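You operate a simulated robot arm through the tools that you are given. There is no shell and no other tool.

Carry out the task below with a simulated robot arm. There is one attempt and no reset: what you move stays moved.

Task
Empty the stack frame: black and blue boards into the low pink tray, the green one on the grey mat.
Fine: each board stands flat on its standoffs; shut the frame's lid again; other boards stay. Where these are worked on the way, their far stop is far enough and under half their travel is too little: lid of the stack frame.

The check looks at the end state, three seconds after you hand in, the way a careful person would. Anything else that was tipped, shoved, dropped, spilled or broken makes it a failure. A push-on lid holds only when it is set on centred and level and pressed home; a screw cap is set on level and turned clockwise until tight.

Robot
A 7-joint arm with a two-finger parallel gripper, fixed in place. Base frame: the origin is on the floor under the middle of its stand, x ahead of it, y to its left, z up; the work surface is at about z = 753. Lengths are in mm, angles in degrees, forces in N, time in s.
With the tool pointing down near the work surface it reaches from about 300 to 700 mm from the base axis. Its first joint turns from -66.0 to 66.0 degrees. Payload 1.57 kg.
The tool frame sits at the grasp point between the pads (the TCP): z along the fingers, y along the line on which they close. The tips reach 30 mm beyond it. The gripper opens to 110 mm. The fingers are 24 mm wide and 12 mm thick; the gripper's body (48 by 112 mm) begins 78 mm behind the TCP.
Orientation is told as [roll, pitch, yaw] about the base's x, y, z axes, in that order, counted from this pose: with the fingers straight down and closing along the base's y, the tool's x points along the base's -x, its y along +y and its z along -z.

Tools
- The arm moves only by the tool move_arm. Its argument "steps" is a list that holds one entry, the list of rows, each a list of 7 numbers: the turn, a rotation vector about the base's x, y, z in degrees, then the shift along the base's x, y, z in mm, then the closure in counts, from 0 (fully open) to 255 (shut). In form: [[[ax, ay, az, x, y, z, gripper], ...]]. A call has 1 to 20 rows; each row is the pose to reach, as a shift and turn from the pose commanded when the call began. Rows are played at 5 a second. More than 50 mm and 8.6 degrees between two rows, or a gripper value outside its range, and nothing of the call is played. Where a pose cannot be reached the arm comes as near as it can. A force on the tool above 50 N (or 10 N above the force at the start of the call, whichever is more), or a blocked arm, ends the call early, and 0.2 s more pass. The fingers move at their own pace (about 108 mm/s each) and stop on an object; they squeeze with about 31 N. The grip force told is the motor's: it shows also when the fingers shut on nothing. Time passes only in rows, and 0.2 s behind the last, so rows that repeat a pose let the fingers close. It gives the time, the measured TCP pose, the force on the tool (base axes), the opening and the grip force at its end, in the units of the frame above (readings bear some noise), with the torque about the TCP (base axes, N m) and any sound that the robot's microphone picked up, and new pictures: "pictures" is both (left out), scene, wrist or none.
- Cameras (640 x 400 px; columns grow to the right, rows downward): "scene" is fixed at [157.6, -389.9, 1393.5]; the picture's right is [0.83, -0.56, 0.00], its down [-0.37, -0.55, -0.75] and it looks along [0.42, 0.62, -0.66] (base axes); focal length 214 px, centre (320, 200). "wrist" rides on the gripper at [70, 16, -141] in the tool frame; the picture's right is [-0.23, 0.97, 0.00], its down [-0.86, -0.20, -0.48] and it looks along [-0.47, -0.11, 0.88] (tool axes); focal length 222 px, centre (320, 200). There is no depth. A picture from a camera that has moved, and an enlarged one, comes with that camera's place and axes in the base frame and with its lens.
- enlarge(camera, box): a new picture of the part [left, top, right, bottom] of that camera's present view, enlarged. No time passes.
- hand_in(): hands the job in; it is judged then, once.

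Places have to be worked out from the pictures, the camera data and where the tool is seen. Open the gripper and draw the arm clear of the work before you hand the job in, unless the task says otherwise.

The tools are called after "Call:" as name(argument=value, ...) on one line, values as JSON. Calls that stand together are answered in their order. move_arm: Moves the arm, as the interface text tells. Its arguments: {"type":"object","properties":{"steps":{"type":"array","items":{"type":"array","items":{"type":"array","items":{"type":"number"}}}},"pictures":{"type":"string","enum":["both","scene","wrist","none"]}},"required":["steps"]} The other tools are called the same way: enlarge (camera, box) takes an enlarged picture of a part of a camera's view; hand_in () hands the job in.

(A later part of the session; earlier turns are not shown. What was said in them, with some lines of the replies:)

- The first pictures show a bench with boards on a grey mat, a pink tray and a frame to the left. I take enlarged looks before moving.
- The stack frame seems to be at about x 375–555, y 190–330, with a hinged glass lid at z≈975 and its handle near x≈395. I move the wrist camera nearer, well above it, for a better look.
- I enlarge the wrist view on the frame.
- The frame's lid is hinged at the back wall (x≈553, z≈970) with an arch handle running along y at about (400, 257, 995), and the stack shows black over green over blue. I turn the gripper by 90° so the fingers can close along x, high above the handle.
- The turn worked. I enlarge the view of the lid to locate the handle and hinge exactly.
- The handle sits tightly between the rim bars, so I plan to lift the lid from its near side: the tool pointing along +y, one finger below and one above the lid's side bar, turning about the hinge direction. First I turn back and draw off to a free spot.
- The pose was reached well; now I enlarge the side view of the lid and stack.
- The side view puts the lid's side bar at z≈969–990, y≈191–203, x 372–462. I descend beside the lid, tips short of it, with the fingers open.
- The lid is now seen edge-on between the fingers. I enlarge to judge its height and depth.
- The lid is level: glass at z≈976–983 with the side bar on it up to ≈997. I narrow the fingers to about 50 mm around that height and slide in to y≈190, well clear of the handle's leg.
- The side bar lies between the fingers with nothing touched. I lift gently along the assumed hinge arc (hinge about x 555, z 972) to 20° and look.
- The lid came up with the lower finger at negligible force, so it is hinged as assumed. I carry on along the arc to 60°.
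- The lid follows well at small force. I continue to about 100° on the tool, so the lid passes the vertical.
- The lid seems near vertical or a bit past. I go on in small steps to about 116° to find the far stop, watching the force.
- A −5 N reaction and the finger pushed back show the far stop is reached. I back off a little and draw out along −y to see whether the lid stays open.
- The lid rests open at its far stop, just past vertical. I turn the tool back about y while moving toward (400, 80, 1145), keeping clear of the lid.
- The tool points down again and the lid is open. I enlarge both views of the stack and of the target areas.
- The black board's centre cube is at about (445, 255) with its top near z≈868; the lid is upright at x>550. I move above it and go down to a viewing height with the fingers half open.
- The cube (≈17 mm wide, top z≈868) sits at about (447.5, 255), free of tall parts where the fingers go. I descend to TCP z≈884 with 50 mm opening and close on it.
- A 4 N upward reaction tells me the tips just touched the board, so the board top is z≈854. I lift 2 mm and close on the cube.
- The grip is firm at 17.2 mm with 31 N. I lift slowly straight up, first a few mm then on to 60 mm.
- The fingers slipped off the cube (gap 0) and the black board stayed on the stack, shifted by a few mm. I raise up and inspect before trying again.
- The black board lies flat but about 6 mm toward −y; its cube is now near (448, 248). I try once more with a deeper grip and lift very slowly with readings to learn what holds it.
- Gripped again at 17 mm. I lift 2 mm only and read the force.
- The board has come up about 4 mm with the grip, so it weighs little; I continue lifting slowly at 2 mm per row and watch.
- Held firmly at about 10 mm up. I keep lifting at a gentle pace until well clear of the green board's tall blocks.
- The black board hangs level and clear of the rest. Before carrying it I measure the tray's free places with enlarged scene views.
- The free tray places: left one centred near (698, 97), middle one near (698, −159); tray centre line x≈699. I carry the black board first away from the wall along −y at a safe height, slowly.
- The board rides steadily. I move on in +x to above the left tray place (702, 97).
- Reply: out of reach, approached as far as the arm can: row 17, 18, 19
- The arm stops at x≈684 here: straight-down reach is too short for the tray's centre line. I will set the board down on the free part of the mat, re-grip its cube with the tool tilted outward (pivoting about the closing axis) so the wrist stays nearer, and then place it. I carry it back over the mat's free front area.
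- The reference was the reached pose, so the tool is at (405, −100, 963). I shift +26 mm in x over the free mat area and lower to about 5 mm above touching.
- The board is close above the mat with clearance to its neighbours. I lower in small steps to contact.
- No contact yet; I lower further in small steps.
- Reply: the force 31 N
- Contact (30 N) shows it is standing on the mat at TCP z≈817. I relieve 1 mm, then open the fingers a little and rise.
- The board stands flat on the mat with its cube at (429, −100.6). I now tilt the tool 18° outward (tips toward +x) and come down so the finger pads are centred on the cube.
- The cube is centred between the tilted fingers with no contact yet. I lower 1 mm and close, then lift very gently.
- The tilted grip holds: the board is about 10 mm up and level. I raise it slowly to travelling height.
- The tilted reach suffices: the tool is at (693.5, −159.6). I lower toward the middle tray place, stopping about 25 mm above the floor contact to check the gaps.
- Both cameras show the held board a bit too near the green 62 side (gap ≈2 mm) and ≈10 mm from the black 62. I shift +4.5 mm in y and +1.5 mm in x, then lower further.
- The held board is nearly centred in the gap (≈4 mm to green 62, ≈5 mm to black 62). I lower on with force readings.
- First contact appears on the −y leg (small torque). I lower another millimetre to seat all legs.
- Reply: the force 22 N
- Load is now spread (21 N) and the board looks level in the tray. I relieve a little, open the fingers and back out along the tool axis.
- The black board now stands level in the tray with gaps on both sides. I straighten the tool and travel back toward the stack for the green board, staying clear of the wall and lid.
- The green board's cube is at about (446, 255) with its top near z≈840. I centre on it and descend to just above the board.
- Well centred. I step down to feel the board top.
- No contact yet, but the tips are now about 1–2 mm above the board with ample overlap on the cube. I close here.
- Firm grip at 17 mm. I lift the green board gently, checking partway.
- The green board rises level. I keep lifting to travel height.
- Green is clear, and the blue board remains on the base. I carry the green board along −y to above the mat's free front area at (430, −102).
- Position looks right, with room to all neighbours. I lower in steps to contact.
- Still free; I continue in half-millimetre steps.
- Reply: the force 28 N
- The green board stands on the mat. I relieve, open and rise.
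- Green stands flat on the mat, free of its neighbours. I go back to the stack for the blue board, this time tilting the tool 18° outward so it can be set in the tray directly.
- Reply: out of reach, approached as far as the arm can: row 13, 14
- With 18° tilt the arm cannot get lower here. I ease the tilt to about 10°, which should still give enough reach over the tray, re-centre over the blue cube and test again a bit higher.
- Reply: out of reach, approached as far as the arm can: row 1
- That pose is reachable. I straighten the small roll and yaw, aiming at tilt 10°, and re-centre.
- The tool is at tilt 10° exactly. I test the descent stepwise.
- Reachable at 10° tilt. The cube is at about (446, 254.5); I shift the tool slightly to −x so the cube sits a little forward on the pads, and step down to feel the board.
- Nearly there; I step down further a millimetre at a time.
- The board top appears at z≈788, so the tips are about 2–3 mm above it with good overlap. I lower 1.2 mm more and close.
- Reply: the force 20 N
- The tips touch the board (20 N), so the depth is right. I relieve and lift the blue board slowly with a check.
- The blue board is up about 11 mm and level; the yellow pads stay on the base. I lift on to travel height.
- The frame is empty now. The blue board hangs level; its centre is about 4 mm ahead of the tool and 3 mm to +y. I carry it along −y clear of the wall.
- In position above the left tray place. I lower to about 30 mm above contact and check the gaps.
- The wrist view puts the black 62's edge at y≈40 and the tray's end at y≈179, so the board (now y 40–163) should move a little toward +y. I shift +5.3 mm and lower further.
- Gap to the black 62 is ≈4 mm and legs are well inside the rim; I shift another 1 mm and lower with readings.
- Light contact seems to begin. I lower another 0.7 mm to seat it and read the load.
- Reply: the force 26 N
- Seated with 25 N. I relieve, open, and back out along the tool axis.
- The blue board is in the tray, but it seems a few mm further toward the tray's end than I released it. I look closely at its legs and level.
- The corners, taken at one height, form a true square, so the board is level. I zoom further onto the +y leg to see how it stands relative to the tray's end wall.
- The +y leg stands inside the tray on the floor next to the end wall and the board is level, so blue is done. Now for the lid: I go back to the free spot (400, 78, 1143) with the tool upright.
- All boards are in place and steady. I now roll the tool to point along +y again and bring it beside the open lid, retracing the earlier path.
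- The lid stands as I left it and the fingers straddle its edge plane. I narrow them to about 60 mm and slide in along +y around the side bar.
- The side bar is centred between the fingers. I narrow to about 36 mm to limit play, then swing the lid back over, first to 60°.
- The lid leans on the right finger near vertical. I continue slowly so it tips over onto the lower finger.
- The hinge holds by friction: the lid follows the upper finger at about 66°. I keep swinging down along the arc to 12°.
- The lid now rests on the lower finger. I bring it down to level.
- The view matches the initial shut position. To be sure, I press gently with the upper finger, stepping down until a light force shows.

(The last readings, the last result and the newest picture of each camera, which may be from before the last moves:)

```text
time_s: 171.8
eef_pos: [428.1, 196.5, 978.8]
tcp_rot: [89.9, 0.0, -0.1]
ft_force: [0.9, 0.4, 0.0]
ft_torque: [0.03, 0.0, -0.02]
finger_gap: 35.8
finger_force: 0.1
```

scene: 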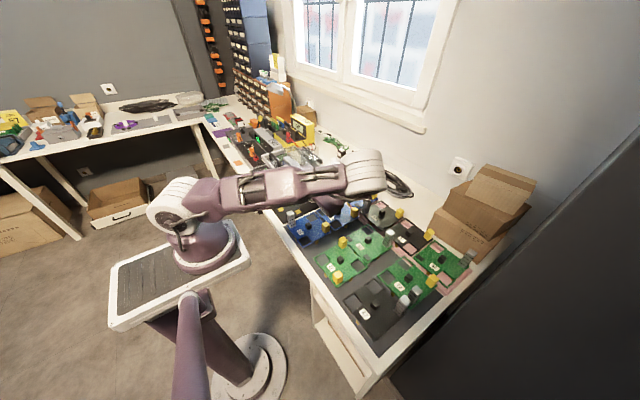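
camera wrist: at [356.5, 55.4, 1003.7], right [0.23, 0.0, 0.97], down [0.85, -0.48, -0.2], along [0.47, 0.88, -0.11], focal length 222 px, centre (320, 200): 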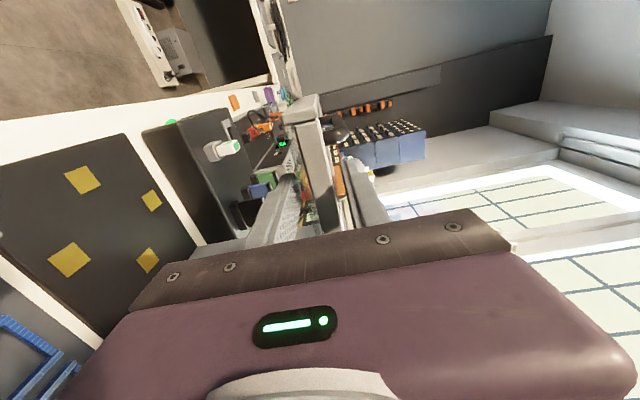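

Call:
move_arm(steps=[[[0, 0, 0, 0, 0, -1, 172], [0, 0, 0, 0, 0, -2, 172], [0, 0, 0, 0, 0, -2, 172]]], pictures="none")

Call:
move_arm(steps=[[[0, 0, 0, 0, 0, -1, 172], [0, 0, 0, 0, 0, -2, 172], [0, 0, 0, 0, 0, -2, 172]]], pictures="wrist")

Call:
enlarge(camera="wrist", box=[120, 60, 440, 260])

```text
time_s: 172.6
eef_pos: [428.4, 195.9, 976.1]
tcp_rot: [89.9, 0.0, -0.1]
ft_force: [0.8, 0.8, 0.2]
ft_torque: [0.03, -0.02, -0.03]
finger_gap: 35.7
finger_force: 0.1
```

```text
time_s: 173.4
eef_pos: [427.8, 196.4, 973.8]
tcp_rot: [89.8, 0.0, -0.2]
ft_force: [1.4, -1.0, 0.5]
ft_torque: [-0.03, -0.02, -0.01]
finger_gap: 36.0
finger_force: 0.1
camera wrist: at [356.7, 55.8, 990.5], right [0.23, 0.0, 0.97], down [0.85, -0.48, -0.2], along [0.47, 0.88, -0.11], focal length 222 px, centre (320, 200)
```

wrist: 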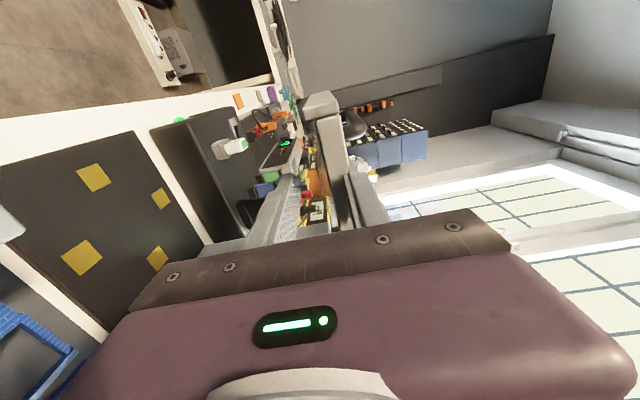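

```text
2.00 times, centred on (280, 160) of wrist
camera zoom: at [356.7, 55.8, 990.5], right [0.23, 0.0, 0.97], down [0.85, -0.48, -0.2], along [0.47, 0.88, -0.11], focal length 444 px, centre (400, 280)
```

zoom: 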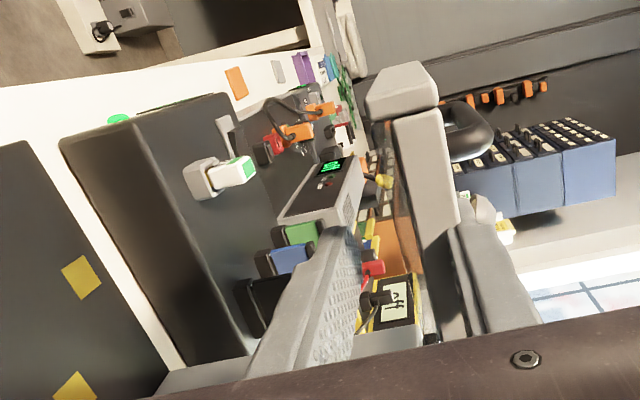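

Almost touching; a few more fine steps.

Call:
move_arm(steps=[[[0, 0, 0, 0, 0, -1, 172], [0, 0, 0, 0, 0, -1, 172]]], pictures="none")

Call:
move_arm(steps=[[[0, 0, 0, 0, 0, -1, 172], [0, 0, 0, 0, 0, -1, 172]]], pictures="none")

Call:
move_arm(steps=[[[0, 0, 0, 0, 0, -1, 172], [0, 0, 0, 0, 0, -1, 172]]], pictures="none")

```text
time_s: 174.0
eef_pos: [428.3, 195.7, 973.2]
tcp_rot: [89.9, 0.0, -0.1]
ft_force: [-0.5, 0.9, -0.7]
ft_torque: [0.0, -0.04, 0.0]
finger_gap: 36.1
finger_force: 0.0
```

```text
time_s: 174.6
eef_pos: [429.2, 196.4, 971.8]
tcp_rot: [89.9, 0.1, -0.1]
ft_force: [0.3, 0.4, -0.4]
ft_torque: [0.0, -0.01, 0.01]
finger_gap: 35.8
finger_force: 0.0
```

```text
time_s: 175.2
eef_pos: [429.1, 196.4, 971.4]
tcp_rot: [89.9, 0.1, -0.1]
ft_force: [-0.1, -0.4, 0.9]
ft_torque: [0.0, 0.0, -0.01]
finger_gap: 36.0
finger_force: 0.0
```

Call:
move_arm(steps=[[[0, 0, 0, 0, 0, -0.5, 172], [0, 0, 0, 0, 0, -1, 172], [0, 0, 0, 0, 0, -1, 172]]], pictures="wrist")

Call:
enlarge(camera="wrist", box=[220, 80, 380, 240])

```text
time_s: 176.0
eef_pos: [428.6, 196.5, 970.5]
tcp_rot: [89.9, -0.1, -0.1]
ft_force: [-0.2, 0.1, 0.2]
ft_torque: [-0.01, -0.06, 0.02]
finger_gap: 36.0
finger_force: 0.0
camera wrist: at [357.3, 55.0, 986.5], right [0.23, 0.0, 0.97], down [0.85, -0.48, -0.2], along [0.47, 0.88, -0.11], focal length 222 px, centre (320, 200)
```

wrist: 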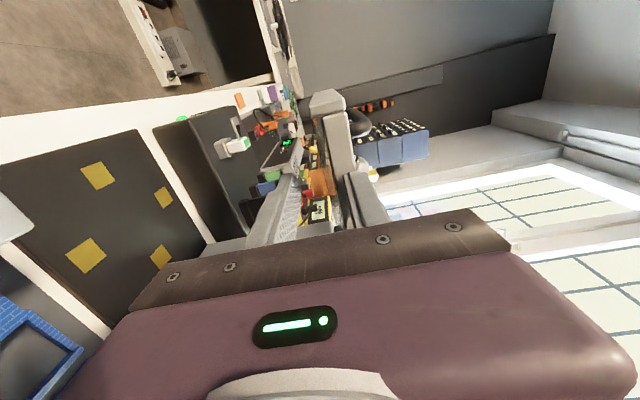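

```text
2.50 times, centred on (300, 160) of wrist
camera zoom: at [357.3, 55.0, 986.5], right [0.23, 0.0, 0.97], down [0.85, -0.48, -0.2], along [0.47, 0.88, -0.11], focal length 555 px, centre (370, 300)
```

zoom: 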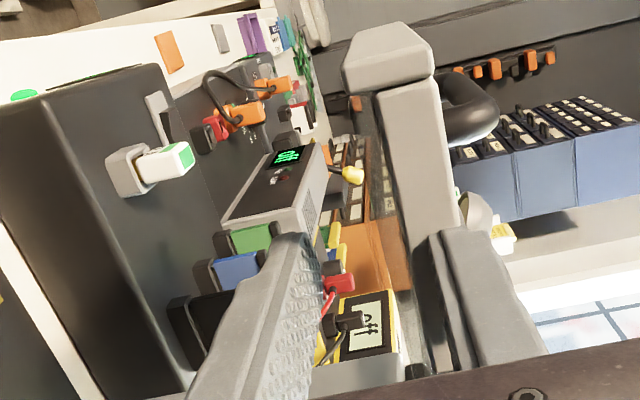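

The lid's bar is where it was at the start; the finger presses on the glass margin rather than on the bar, so contact comes lower. I step down a few mm more to confirm the lid is against its shut stop.

Call:
move_arm(steps=[[[0, 0, 0, 0, 0, -1, 172], [0, 0, 0, 0, 0, -2, 172], [0, 0, 0, 0, 0, -2, 172]]], pictures="none")

Call:
move_arm(steps=[[[0, 0, 0, 0, 0, -1, 172], [0, 0, 0, 0, 0, -2, 172], [0, 0, 0, 0, 0, -2, 172]]], pictures="none")

Call:
move_arm(steps=[[[0, 0, 0, 0, 0, -1, 172], [0, 0, 0, 0, 0, -1, 172]]], pictures="none")

```text
time_s: 176.8
eef_pos: [429.4, 197.3, 968.0]
tcp_rot: [89.9, -0.1, -0.1]
ft_force: [-0.1, -0.1, 0.2]
ft_torque: [-0.04, 0.01, 0.01]
finger_gap: 35.9
finger_force: 0.1
```

```text
time_s: 177.6
eef_pos: [429.1, 196.8, 966.6]
tcp_rot: [89.9, 0.0, 0.0]
ft_force: [0.1, -0.3, 0.1]
ft_torque: [0.01, -0.01, -0.01]
finger_gap: 35.8
finger_force: 0.1
```

```text
time_s: 178.2
eef_pos: [428.2, 196.0, 964.5]
tcp_rot: [89.9, 0.1, -0.2]
ft_force: [-1.2, 0.3, 0.4]
ft_torque: [-0.03, 0.02, -0.01]
finger_gap: 35.8
finger_force: 0.0
```

Call:
move_arm(steps=[[[0, 0, 0, 0, 0, -1, 172], [0, 0, 0, 0, 0, -2, 172], [0, 0, 0, 0, 0, -2, 172]]], pictures="wrist")

Call:
enlarge(camera="wrist", box=[260, 80, 400, 240])

```text
time_s: 179.0
eef_pos: [428.3, 196.8, 964.2]
tcp_rot: [89.9, 0.1, -0.1]
ft_force: [0.6, -0.6, 2.1]
ft_torque: [0.04, 0.0, -0.02]
finger_gap: 36.8
finger_force: 0.9
camera wrist: at [356.5, 55.3, 979.8], right [0.23, 0.0, 0.97], down [0.85, -0.48, -0.2], along [0.47, 0.88, -0.11], focal length 222 px, centre (320, 200)
```

wrist: 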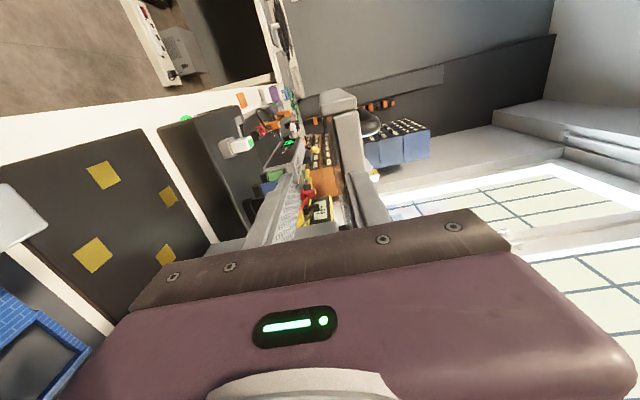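

```text
2.50 times, centred on (330, 160) of wrist
camera zoom: at [356.5, 55.3, 979.8], right [0.23, 0.0, 0.97], down [0.85, -0.48, -0.2], along [0.47, 0.88, -0.11], focal length 555 px, centre (295, 300)
```

zoom: 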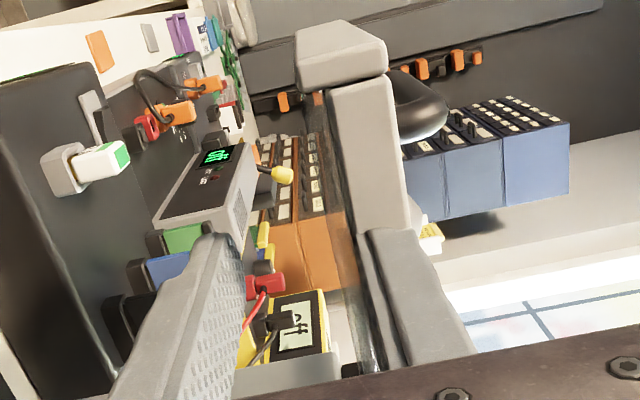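

Contact: the finger is being pushed back by the lid at its shut stop (2 N). One more gentle press, then I centre the fingers and withdraw along −y.

Call:
move_arm(steps=[[[0, 0, 0, 0, 0, -1, 172], [0, 0, 0, 0, 0, -1.5, 172], [0, 0, 0, 0, 0, -1.5, 172]]], pictures="none")

Call:
move_arm(steps=[[[0, 0, 0, 0, 0, 3, 160], [0, 0, 0, 0, 0, 8, 120], [0, 0, 0, 0, 0, 12, 80], [0, 0, 0, 0, 0, 12, 60], [0, 0, 0, 0, -20, 12, 60], [0, 0, 0, 0, -45, 12, 60], [0, 0, 0, 0, -70, 12, 60], [0, 0, 0, 0, -95, 12, 60], [0, 0, 0, 0, -115, 12, 0], [0, 0, 0, 0, -115, 12, 0]]])

Call:
enlarge(camera="wrist", box=[120, 60, 440, 260])

```text
time_s: 179.8
eef_pos: [428.1, 196.6, 963.6]
tcp_rot: [89.9, -0.1, -0.2]
ft_force: [-0.2, -0.9, 4.9]
ft_torque: [0.13, -0.03, 0.02]
finger_gap: 39.4
finger_force: 2.3
```

```text
time_s: 182.0
eef_pos: [428.3, 80.2, 973.9]
tcp_rot: [89.7, 0.1, -0.2]
ft_force: [0.4, 0.0, 0.2]
ft_torque: [0.0, 0.02, 0.0]
finger_gap: 110.1
finger_force: 0.0
camera wrist: at [355.9, -59.7, 990.7], right [0.23, 0.0, 0.97], down [0.85, -0.48, -0.2], along [0.47, 0.88, -0.11], focal length 222 px, centre (320, 200)
```

scene: 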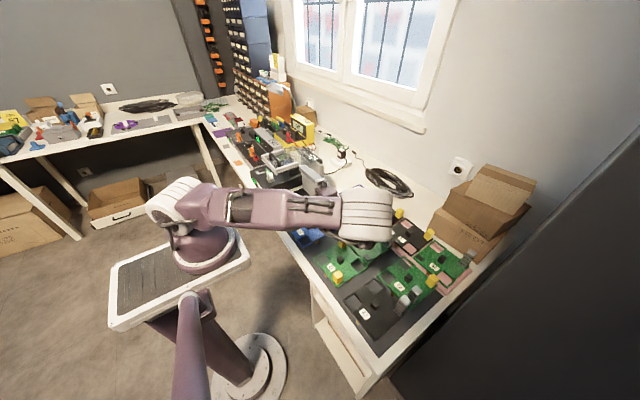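
wrist: 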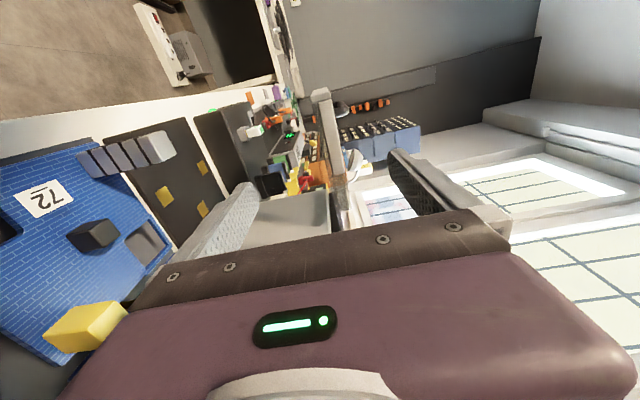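

```text
2.00 times, centred on (280, 160) of wrist
camera zoom: at [355.9, -59.7, 990.7], right [0.23, 0.0, 0.97], down [0.85, -0.48, -0.2], along [0.47, 0.88, -0.11], focal length 444 px, centre (400, 280)
```

zoom: 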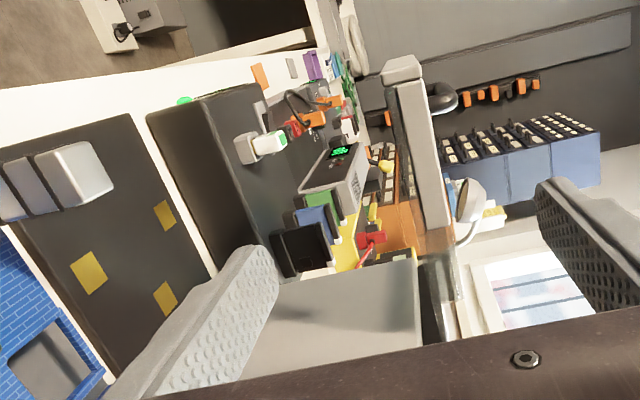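

The lid stays shut and level. I raise the arm to the free spot and turn the tool back upright, then inspect everything.

Call:
move_arm(steps=[[[0, 0, 0, -3, 0, 20, 0], [0, 0, 0, -8, 0, 50, 0], [0, 0, 0, -13, 0, 85, 0], [0, 0, 0, -18, 0, 120, 0], [0, 0, 0, -24, 0, 150, 0], [0, 0, 0, -28, 0, 169, 0], [0, 0, 0, -28, 0, 169, 0]]], pictures="none")

Call:
move_arm(steps=[[[-8, 0, 0, 0, 0, 5, 0], [-16, 0, 0, 0, 0, 10, 0], [-24, 0, 0, 0, 0, 15, 0], [-32, 0, 0, 0, 0, 20, 0], [-40, 0, 0, 0, 0, 25, 0], [-48, 0, 0, 0, 0, 30, 0], [-56, 0, 0, 0, 0, 35, 0], [-64, 0, 0, 0, 0, 40, 0], [-72, 0, 0, 0, 0, 45, 0], [-80, 0, 0, 0, 0, 50, 0], [-88, 0, 0, 0, 0, 50, 0], [-90, 0, 0, 0, 0, 50, 0], [-90, 0, 0, 0, 0, 50, 0]]])

Call:
enlarge(camera="scene", box=[240, 120, 340, 215])

Call:
enlarge(camera="scene", box=[280, 170, 500, 340])

Call:
enlarge(camera="wrist", box=[120, 60, 500, 240])

```text
time_s: 183.6
eef_pos: [399.9, 82.0, 1144.7]
tcp_rot: [89.9, 0.0, 0.0]
ft_force: [-0.7, -0.2, -0.4]
ft_torque: [-0.01, -0.01, -0.01]
finger_gap: 110.0
finger_force: 0.0
```

```text
time_s: 186.4
eef_pos: [400.3, 81.5, 1193.7]
tcp_rot: [-0.1, -0.1, 0.0]
ft_force: [-0.3, 0.1, 0.0]
ft_torque: [0.04, 0.0, 0.02]
finger_gap: 110.1
finger_force: 0.0
camera wrist: at [328.7, 98.3, 1334.5], right [0.23, 0.97, 0.0], down [0.85, -0.2, 0.48], along [0.47, -0.11, -0.88], focal length 222 px, centre (320, 200)
```

scene: 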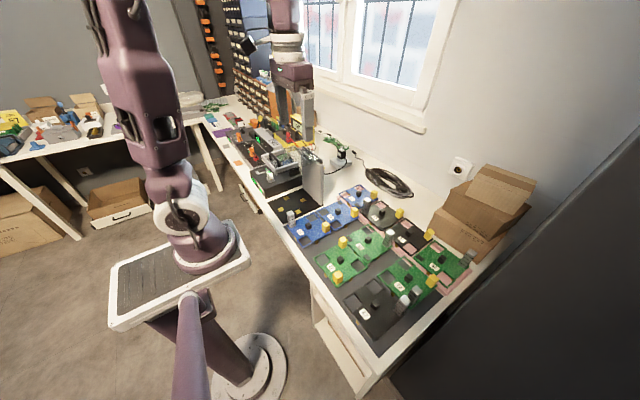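
wrist: 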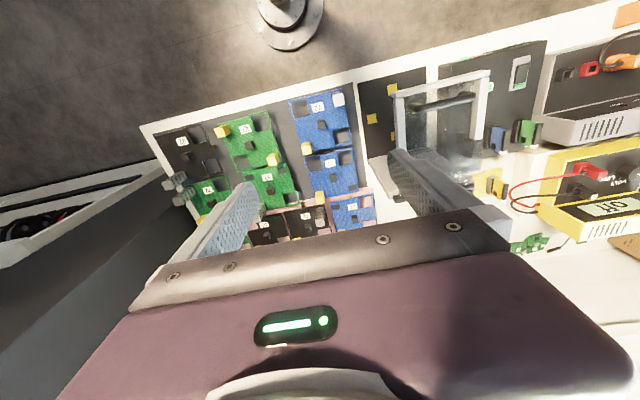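

```text
4.21 times, centred on (290, 168) of scene
camera zoom: at [157.6, -389.9, 1393.5], right [0.83, -0.56, 0.0], down [-0.37, -0.55, -0.75], along [0.42, 0.62, -0.66], focal length 903 px, centre (446, 337)
```

zoom: 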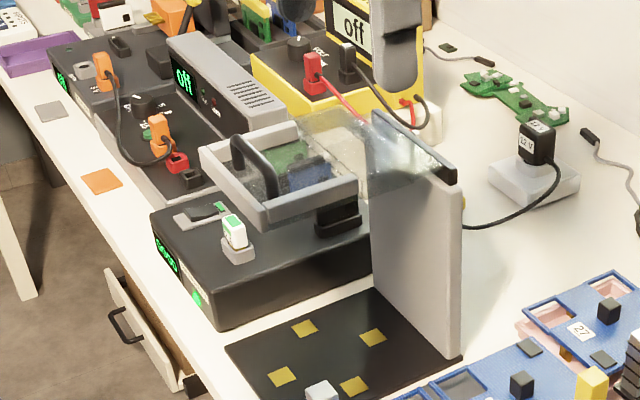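

```text
2.35 times, centred on (390, 255) of scene
camera zoom: at [157.6, -389.9, 1393.5], right [0.83, -0.56, 0.0], down [-0.37, -0.55, -0.75], along [0.42, 0.62, -0.66], focal length 505 px, centre (155, 71)
```

zoom: 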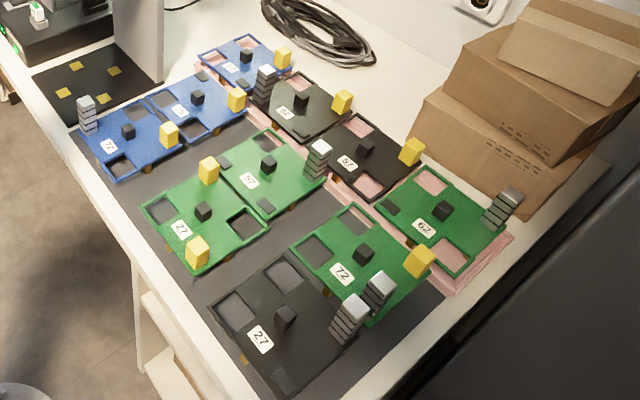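

```text
1.68 times, centred on (310, 150) of wrist
camera zoom: at [328.7, 98.3, 1334.5], right [0.23, 0.97, 0.0], down [0.85, -0.2, 0.48], along [0.47, -0.11, -0.88], focal length 374 px, centre (337, 284)
```

zoom: 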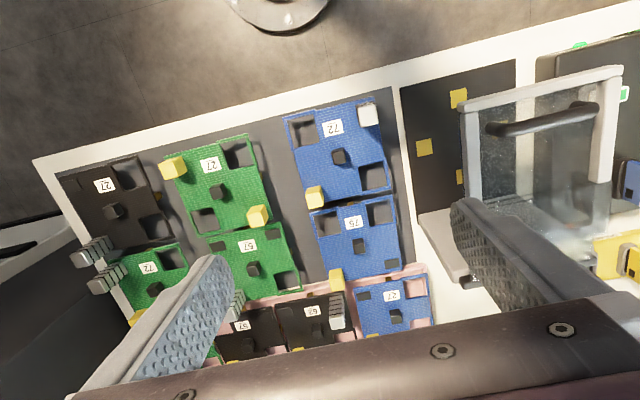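

The lid looks exactly as at the start and the other boards have not moved. I want to double-check the blue board's level, so I take sharp close-ups of its and its neighbour's corners.

Call:
enlarge(camera="scene", box=[370, 222, 394, 238])

Call:
enlarge(camera="scene", box=[370, 192, 394, 208])

Call:
enlarge(camera="scene", box=[392, 209, 416, 225])

Call:
enlarge(camera="scene", box=[348, 202, 372, 218])

Call:
enlarge(camera="scene", box=[338, 184, 362, 200])

Call:
enlarge(camera="scene", box=[366, 188, 390, 204])

```text
16.00 times, centred on (382, 230) of scene
camera zoom: at [157.6, -389.9, 1393.5], right [0.83, -0.56, 0.0], down [-0.37, -0.55, -0.75], along [0.42, 0.62, -0.66], focal length 3432 px, centre (-672, -280)
```

zoom: 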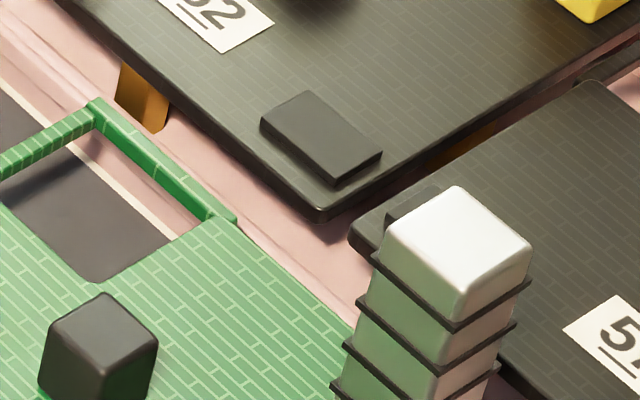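

```text
16.00 times, centred on (382, 200) of scene
camera zoom: at [157.6, -389.9, 1393.5], right [0.83, -0.56, 0.0], down [-0.37, -0.55, -0.75], along [0.42, 0.62, -0.66], focal length 3432 px, centre (-672, 200)
```

zoom: 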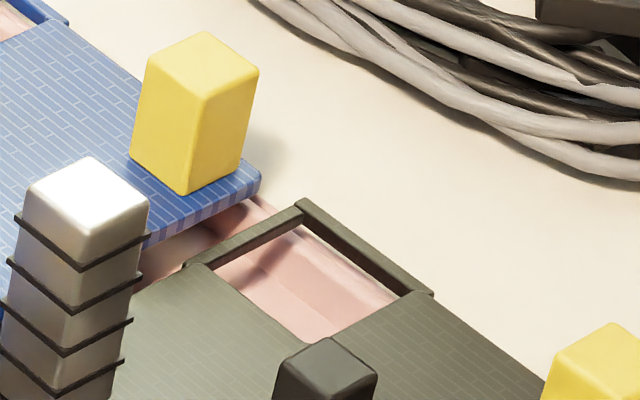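

```text
16.00 times, centred on (404, 217) of scene
camera zoom: at [157.6, -389.9, 1393.5], right [0.83, -0.56, 0.0], down [-0.37, -0.55, -0.75], along [0.42, 0.62, -0.66], focal length 3432 px, centre (-1024, -72)
```

zoom: 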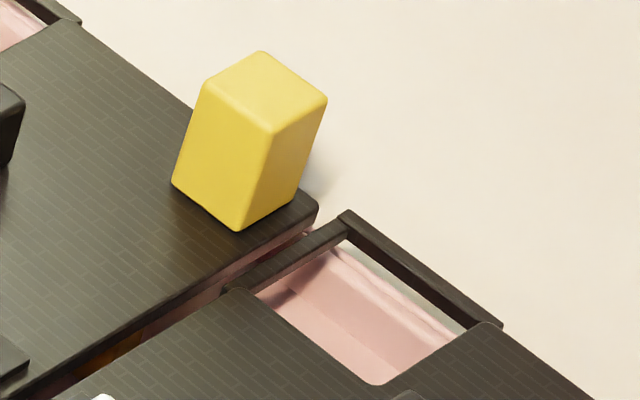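

```text
16.00 times, centred on (360, 210) of scene
camera zoom: at [157.6, -389.9, 1393.5], right [0.83, -0.56, 0.0], down [-0.37, -0.55, -0.75], along [0.42, 0.62, -0.66], focal length 3432 px, centre (-320, 40)
```

zoom: 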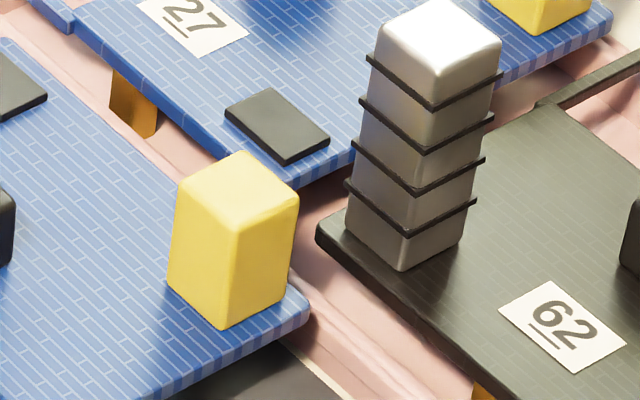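

```text
16.00 times, centred on (350, 192) of scene
camera zoom: at [157.6, -389.9, 1393.5], right [0.83, -0.56, 0.0], down [-0.37, -0.55, -0.75], along [0.42, 0.62, -0.66], focal length 3432 px, centre (-160, 328)
```

zoom: 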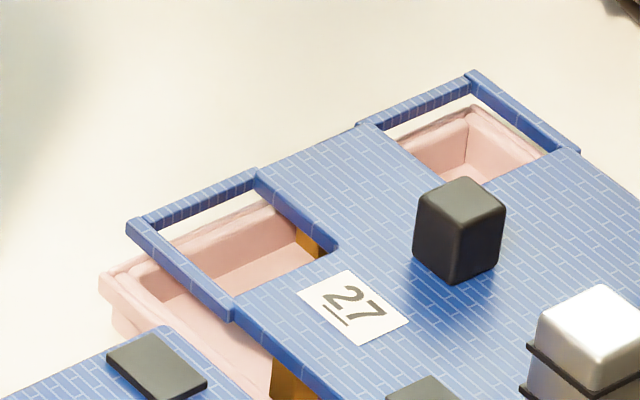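

```text
16.00 times, centred on (378, 196) of scene
camera zoom: at [157.6, -389.9, 1393.5], right [0.83, -0.56, 0.0], down [-0.37, -0.55, -0.75], along [0.42, 0.62, -0.66], focal length 3432 px, centre (-608, 264)
```

zoom: 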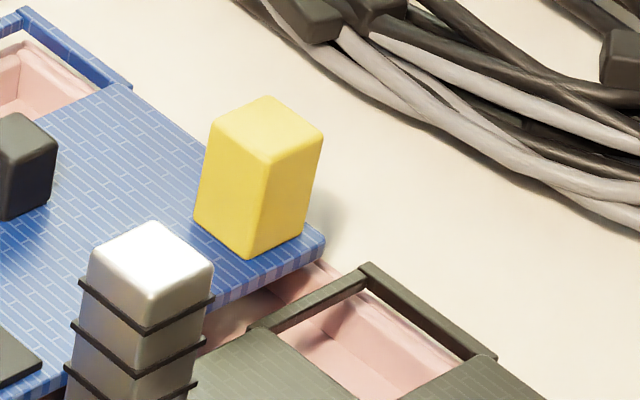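

Measured corner to corner, the blue board has the same extents as its level neighbour, so it stands flat. I draw the open gripper up and back clear of the work.

Call:
move_arm(steps=[[[0, 0, 0, -12, 0, 25, 0], [0, 0, 0, -25, 0, 50, 0], [0, 0, 0, -40, 0, 75, 0], [0, 0, 0, -55, 0, 95, 0], [0, 0, 0, -65, 0, 105, 0], [0, 0, 0, -65, 0, 105, 0], [0, 0, 0, -65, 0, 105, 0]]])

Call:
enlarge(camera="scene", box=[230, 110, 500, 350])

Call:
enlarge(camera="wrist", box=[120, 60, 500, 240])

```text
time_s: 188.0
eef_pos: [335.7, 81.4, 1297.8]
tcp_rot: [-0.1, -0.1, 0.0]
ft_force: [0.4, -0.4, -0.1]
ft_torque: [0.02, 0.0, 0.01]
finger_gap: 109.9
finger_force: 0.1
camera wrist: at [263.9, 97.7, 1438.6], right [0.23, 0.97, 0.0], down [0.85, -0.2, 0.48], along [0.47, -0.11, -0.88], focal length 222 px, centre (320, 200)
```

scene: 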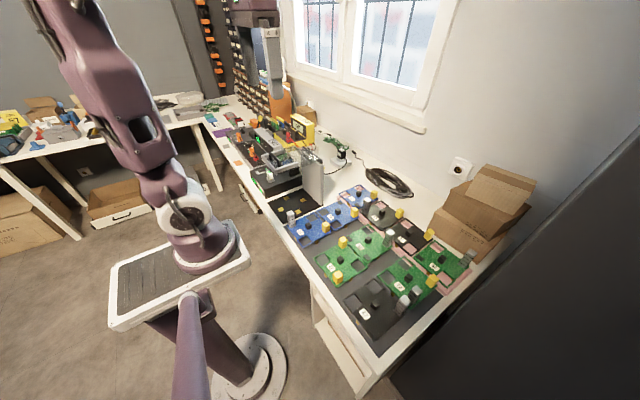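
wrist: 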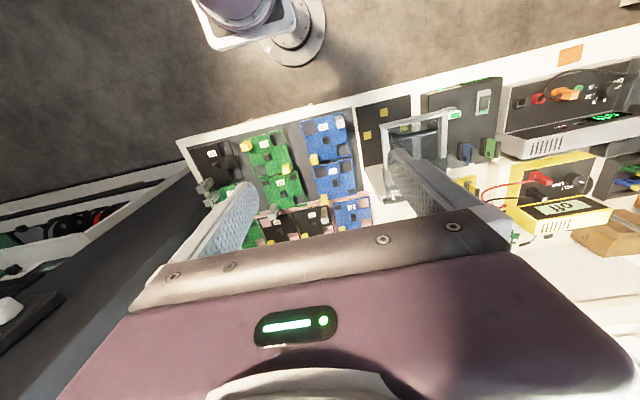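

```text
1.67 times, centred on (365, 230) of scene
camera zoom: at [157.6, -389.9, 1393.5], right [0.83, -0.56, 0.0], down [-0.37, -0.55, -0.75], along [0.42, 0.62, -0.66], focal length 358 px, centre (245, 150)
```

zoom: 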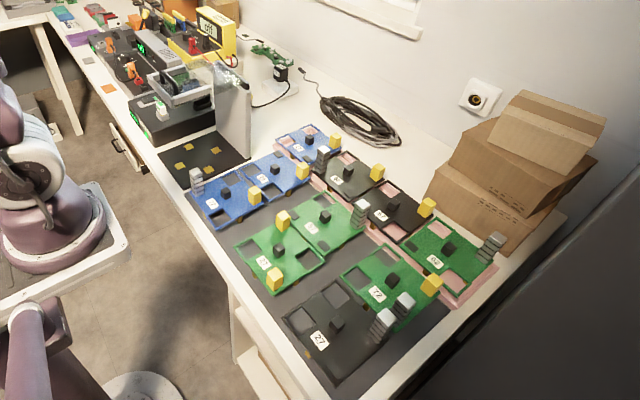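

```text
1.68 times, centred on (310, 150) of wrist
camera zoom: at [263.9, 97.7, 1438.6], right [0.23, 0.97, 0.0], down [0.85, -0.2, 0.48], along [0.47, -0.11, -0.88], focal length 374 px, centre (337, 284)
```

zoom: 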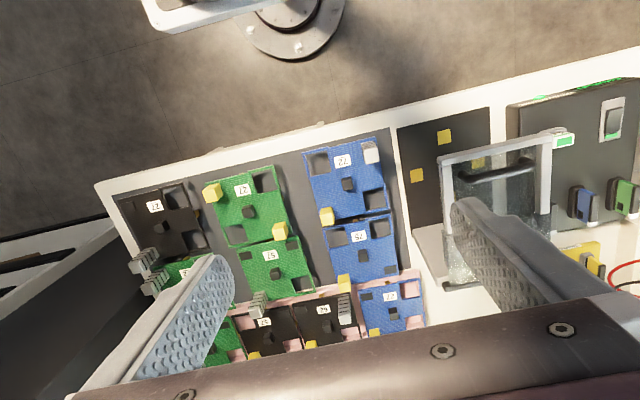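

The frame is empty and its lid is shut. Black and blue stand flat in the pink tray, green stands on the mat, the other boards have not moved, and the open gripper is well clear. I hand in.

Call:
hand_in()

```text
The job is handed in.
```

I emptied the stack frame and handed the job in; the result of the check is not known to me yet.

- **Black board:** it stands level in the pink tray, in the gap between the two boards that were already there.
- **Blue board:** it stands level at the left end of the tray. It moved roughly 10 mm toward that end as I let go. One leg now stands right beside the end wall, but it looks to be on the tray floor.
- **Green board:** it stands flat on the front of the grey mat, with a small gap to the green board behind it.
- **Lid:** I opened it to its far stop and later shut it again. It pushed back when I pressed it down, and it looks the same as at the start.
- **Other boards:** in the final pictures they are where they were at the start.

My first grip on the black board slipped and shifted it a few millimetres on the stack before I lifted it properly. I also set it down briefly on the mat to change the grip, because the arm could not reach the tray with the gripper pointing straight down.

The gripper is open and the arm is clear of the work.
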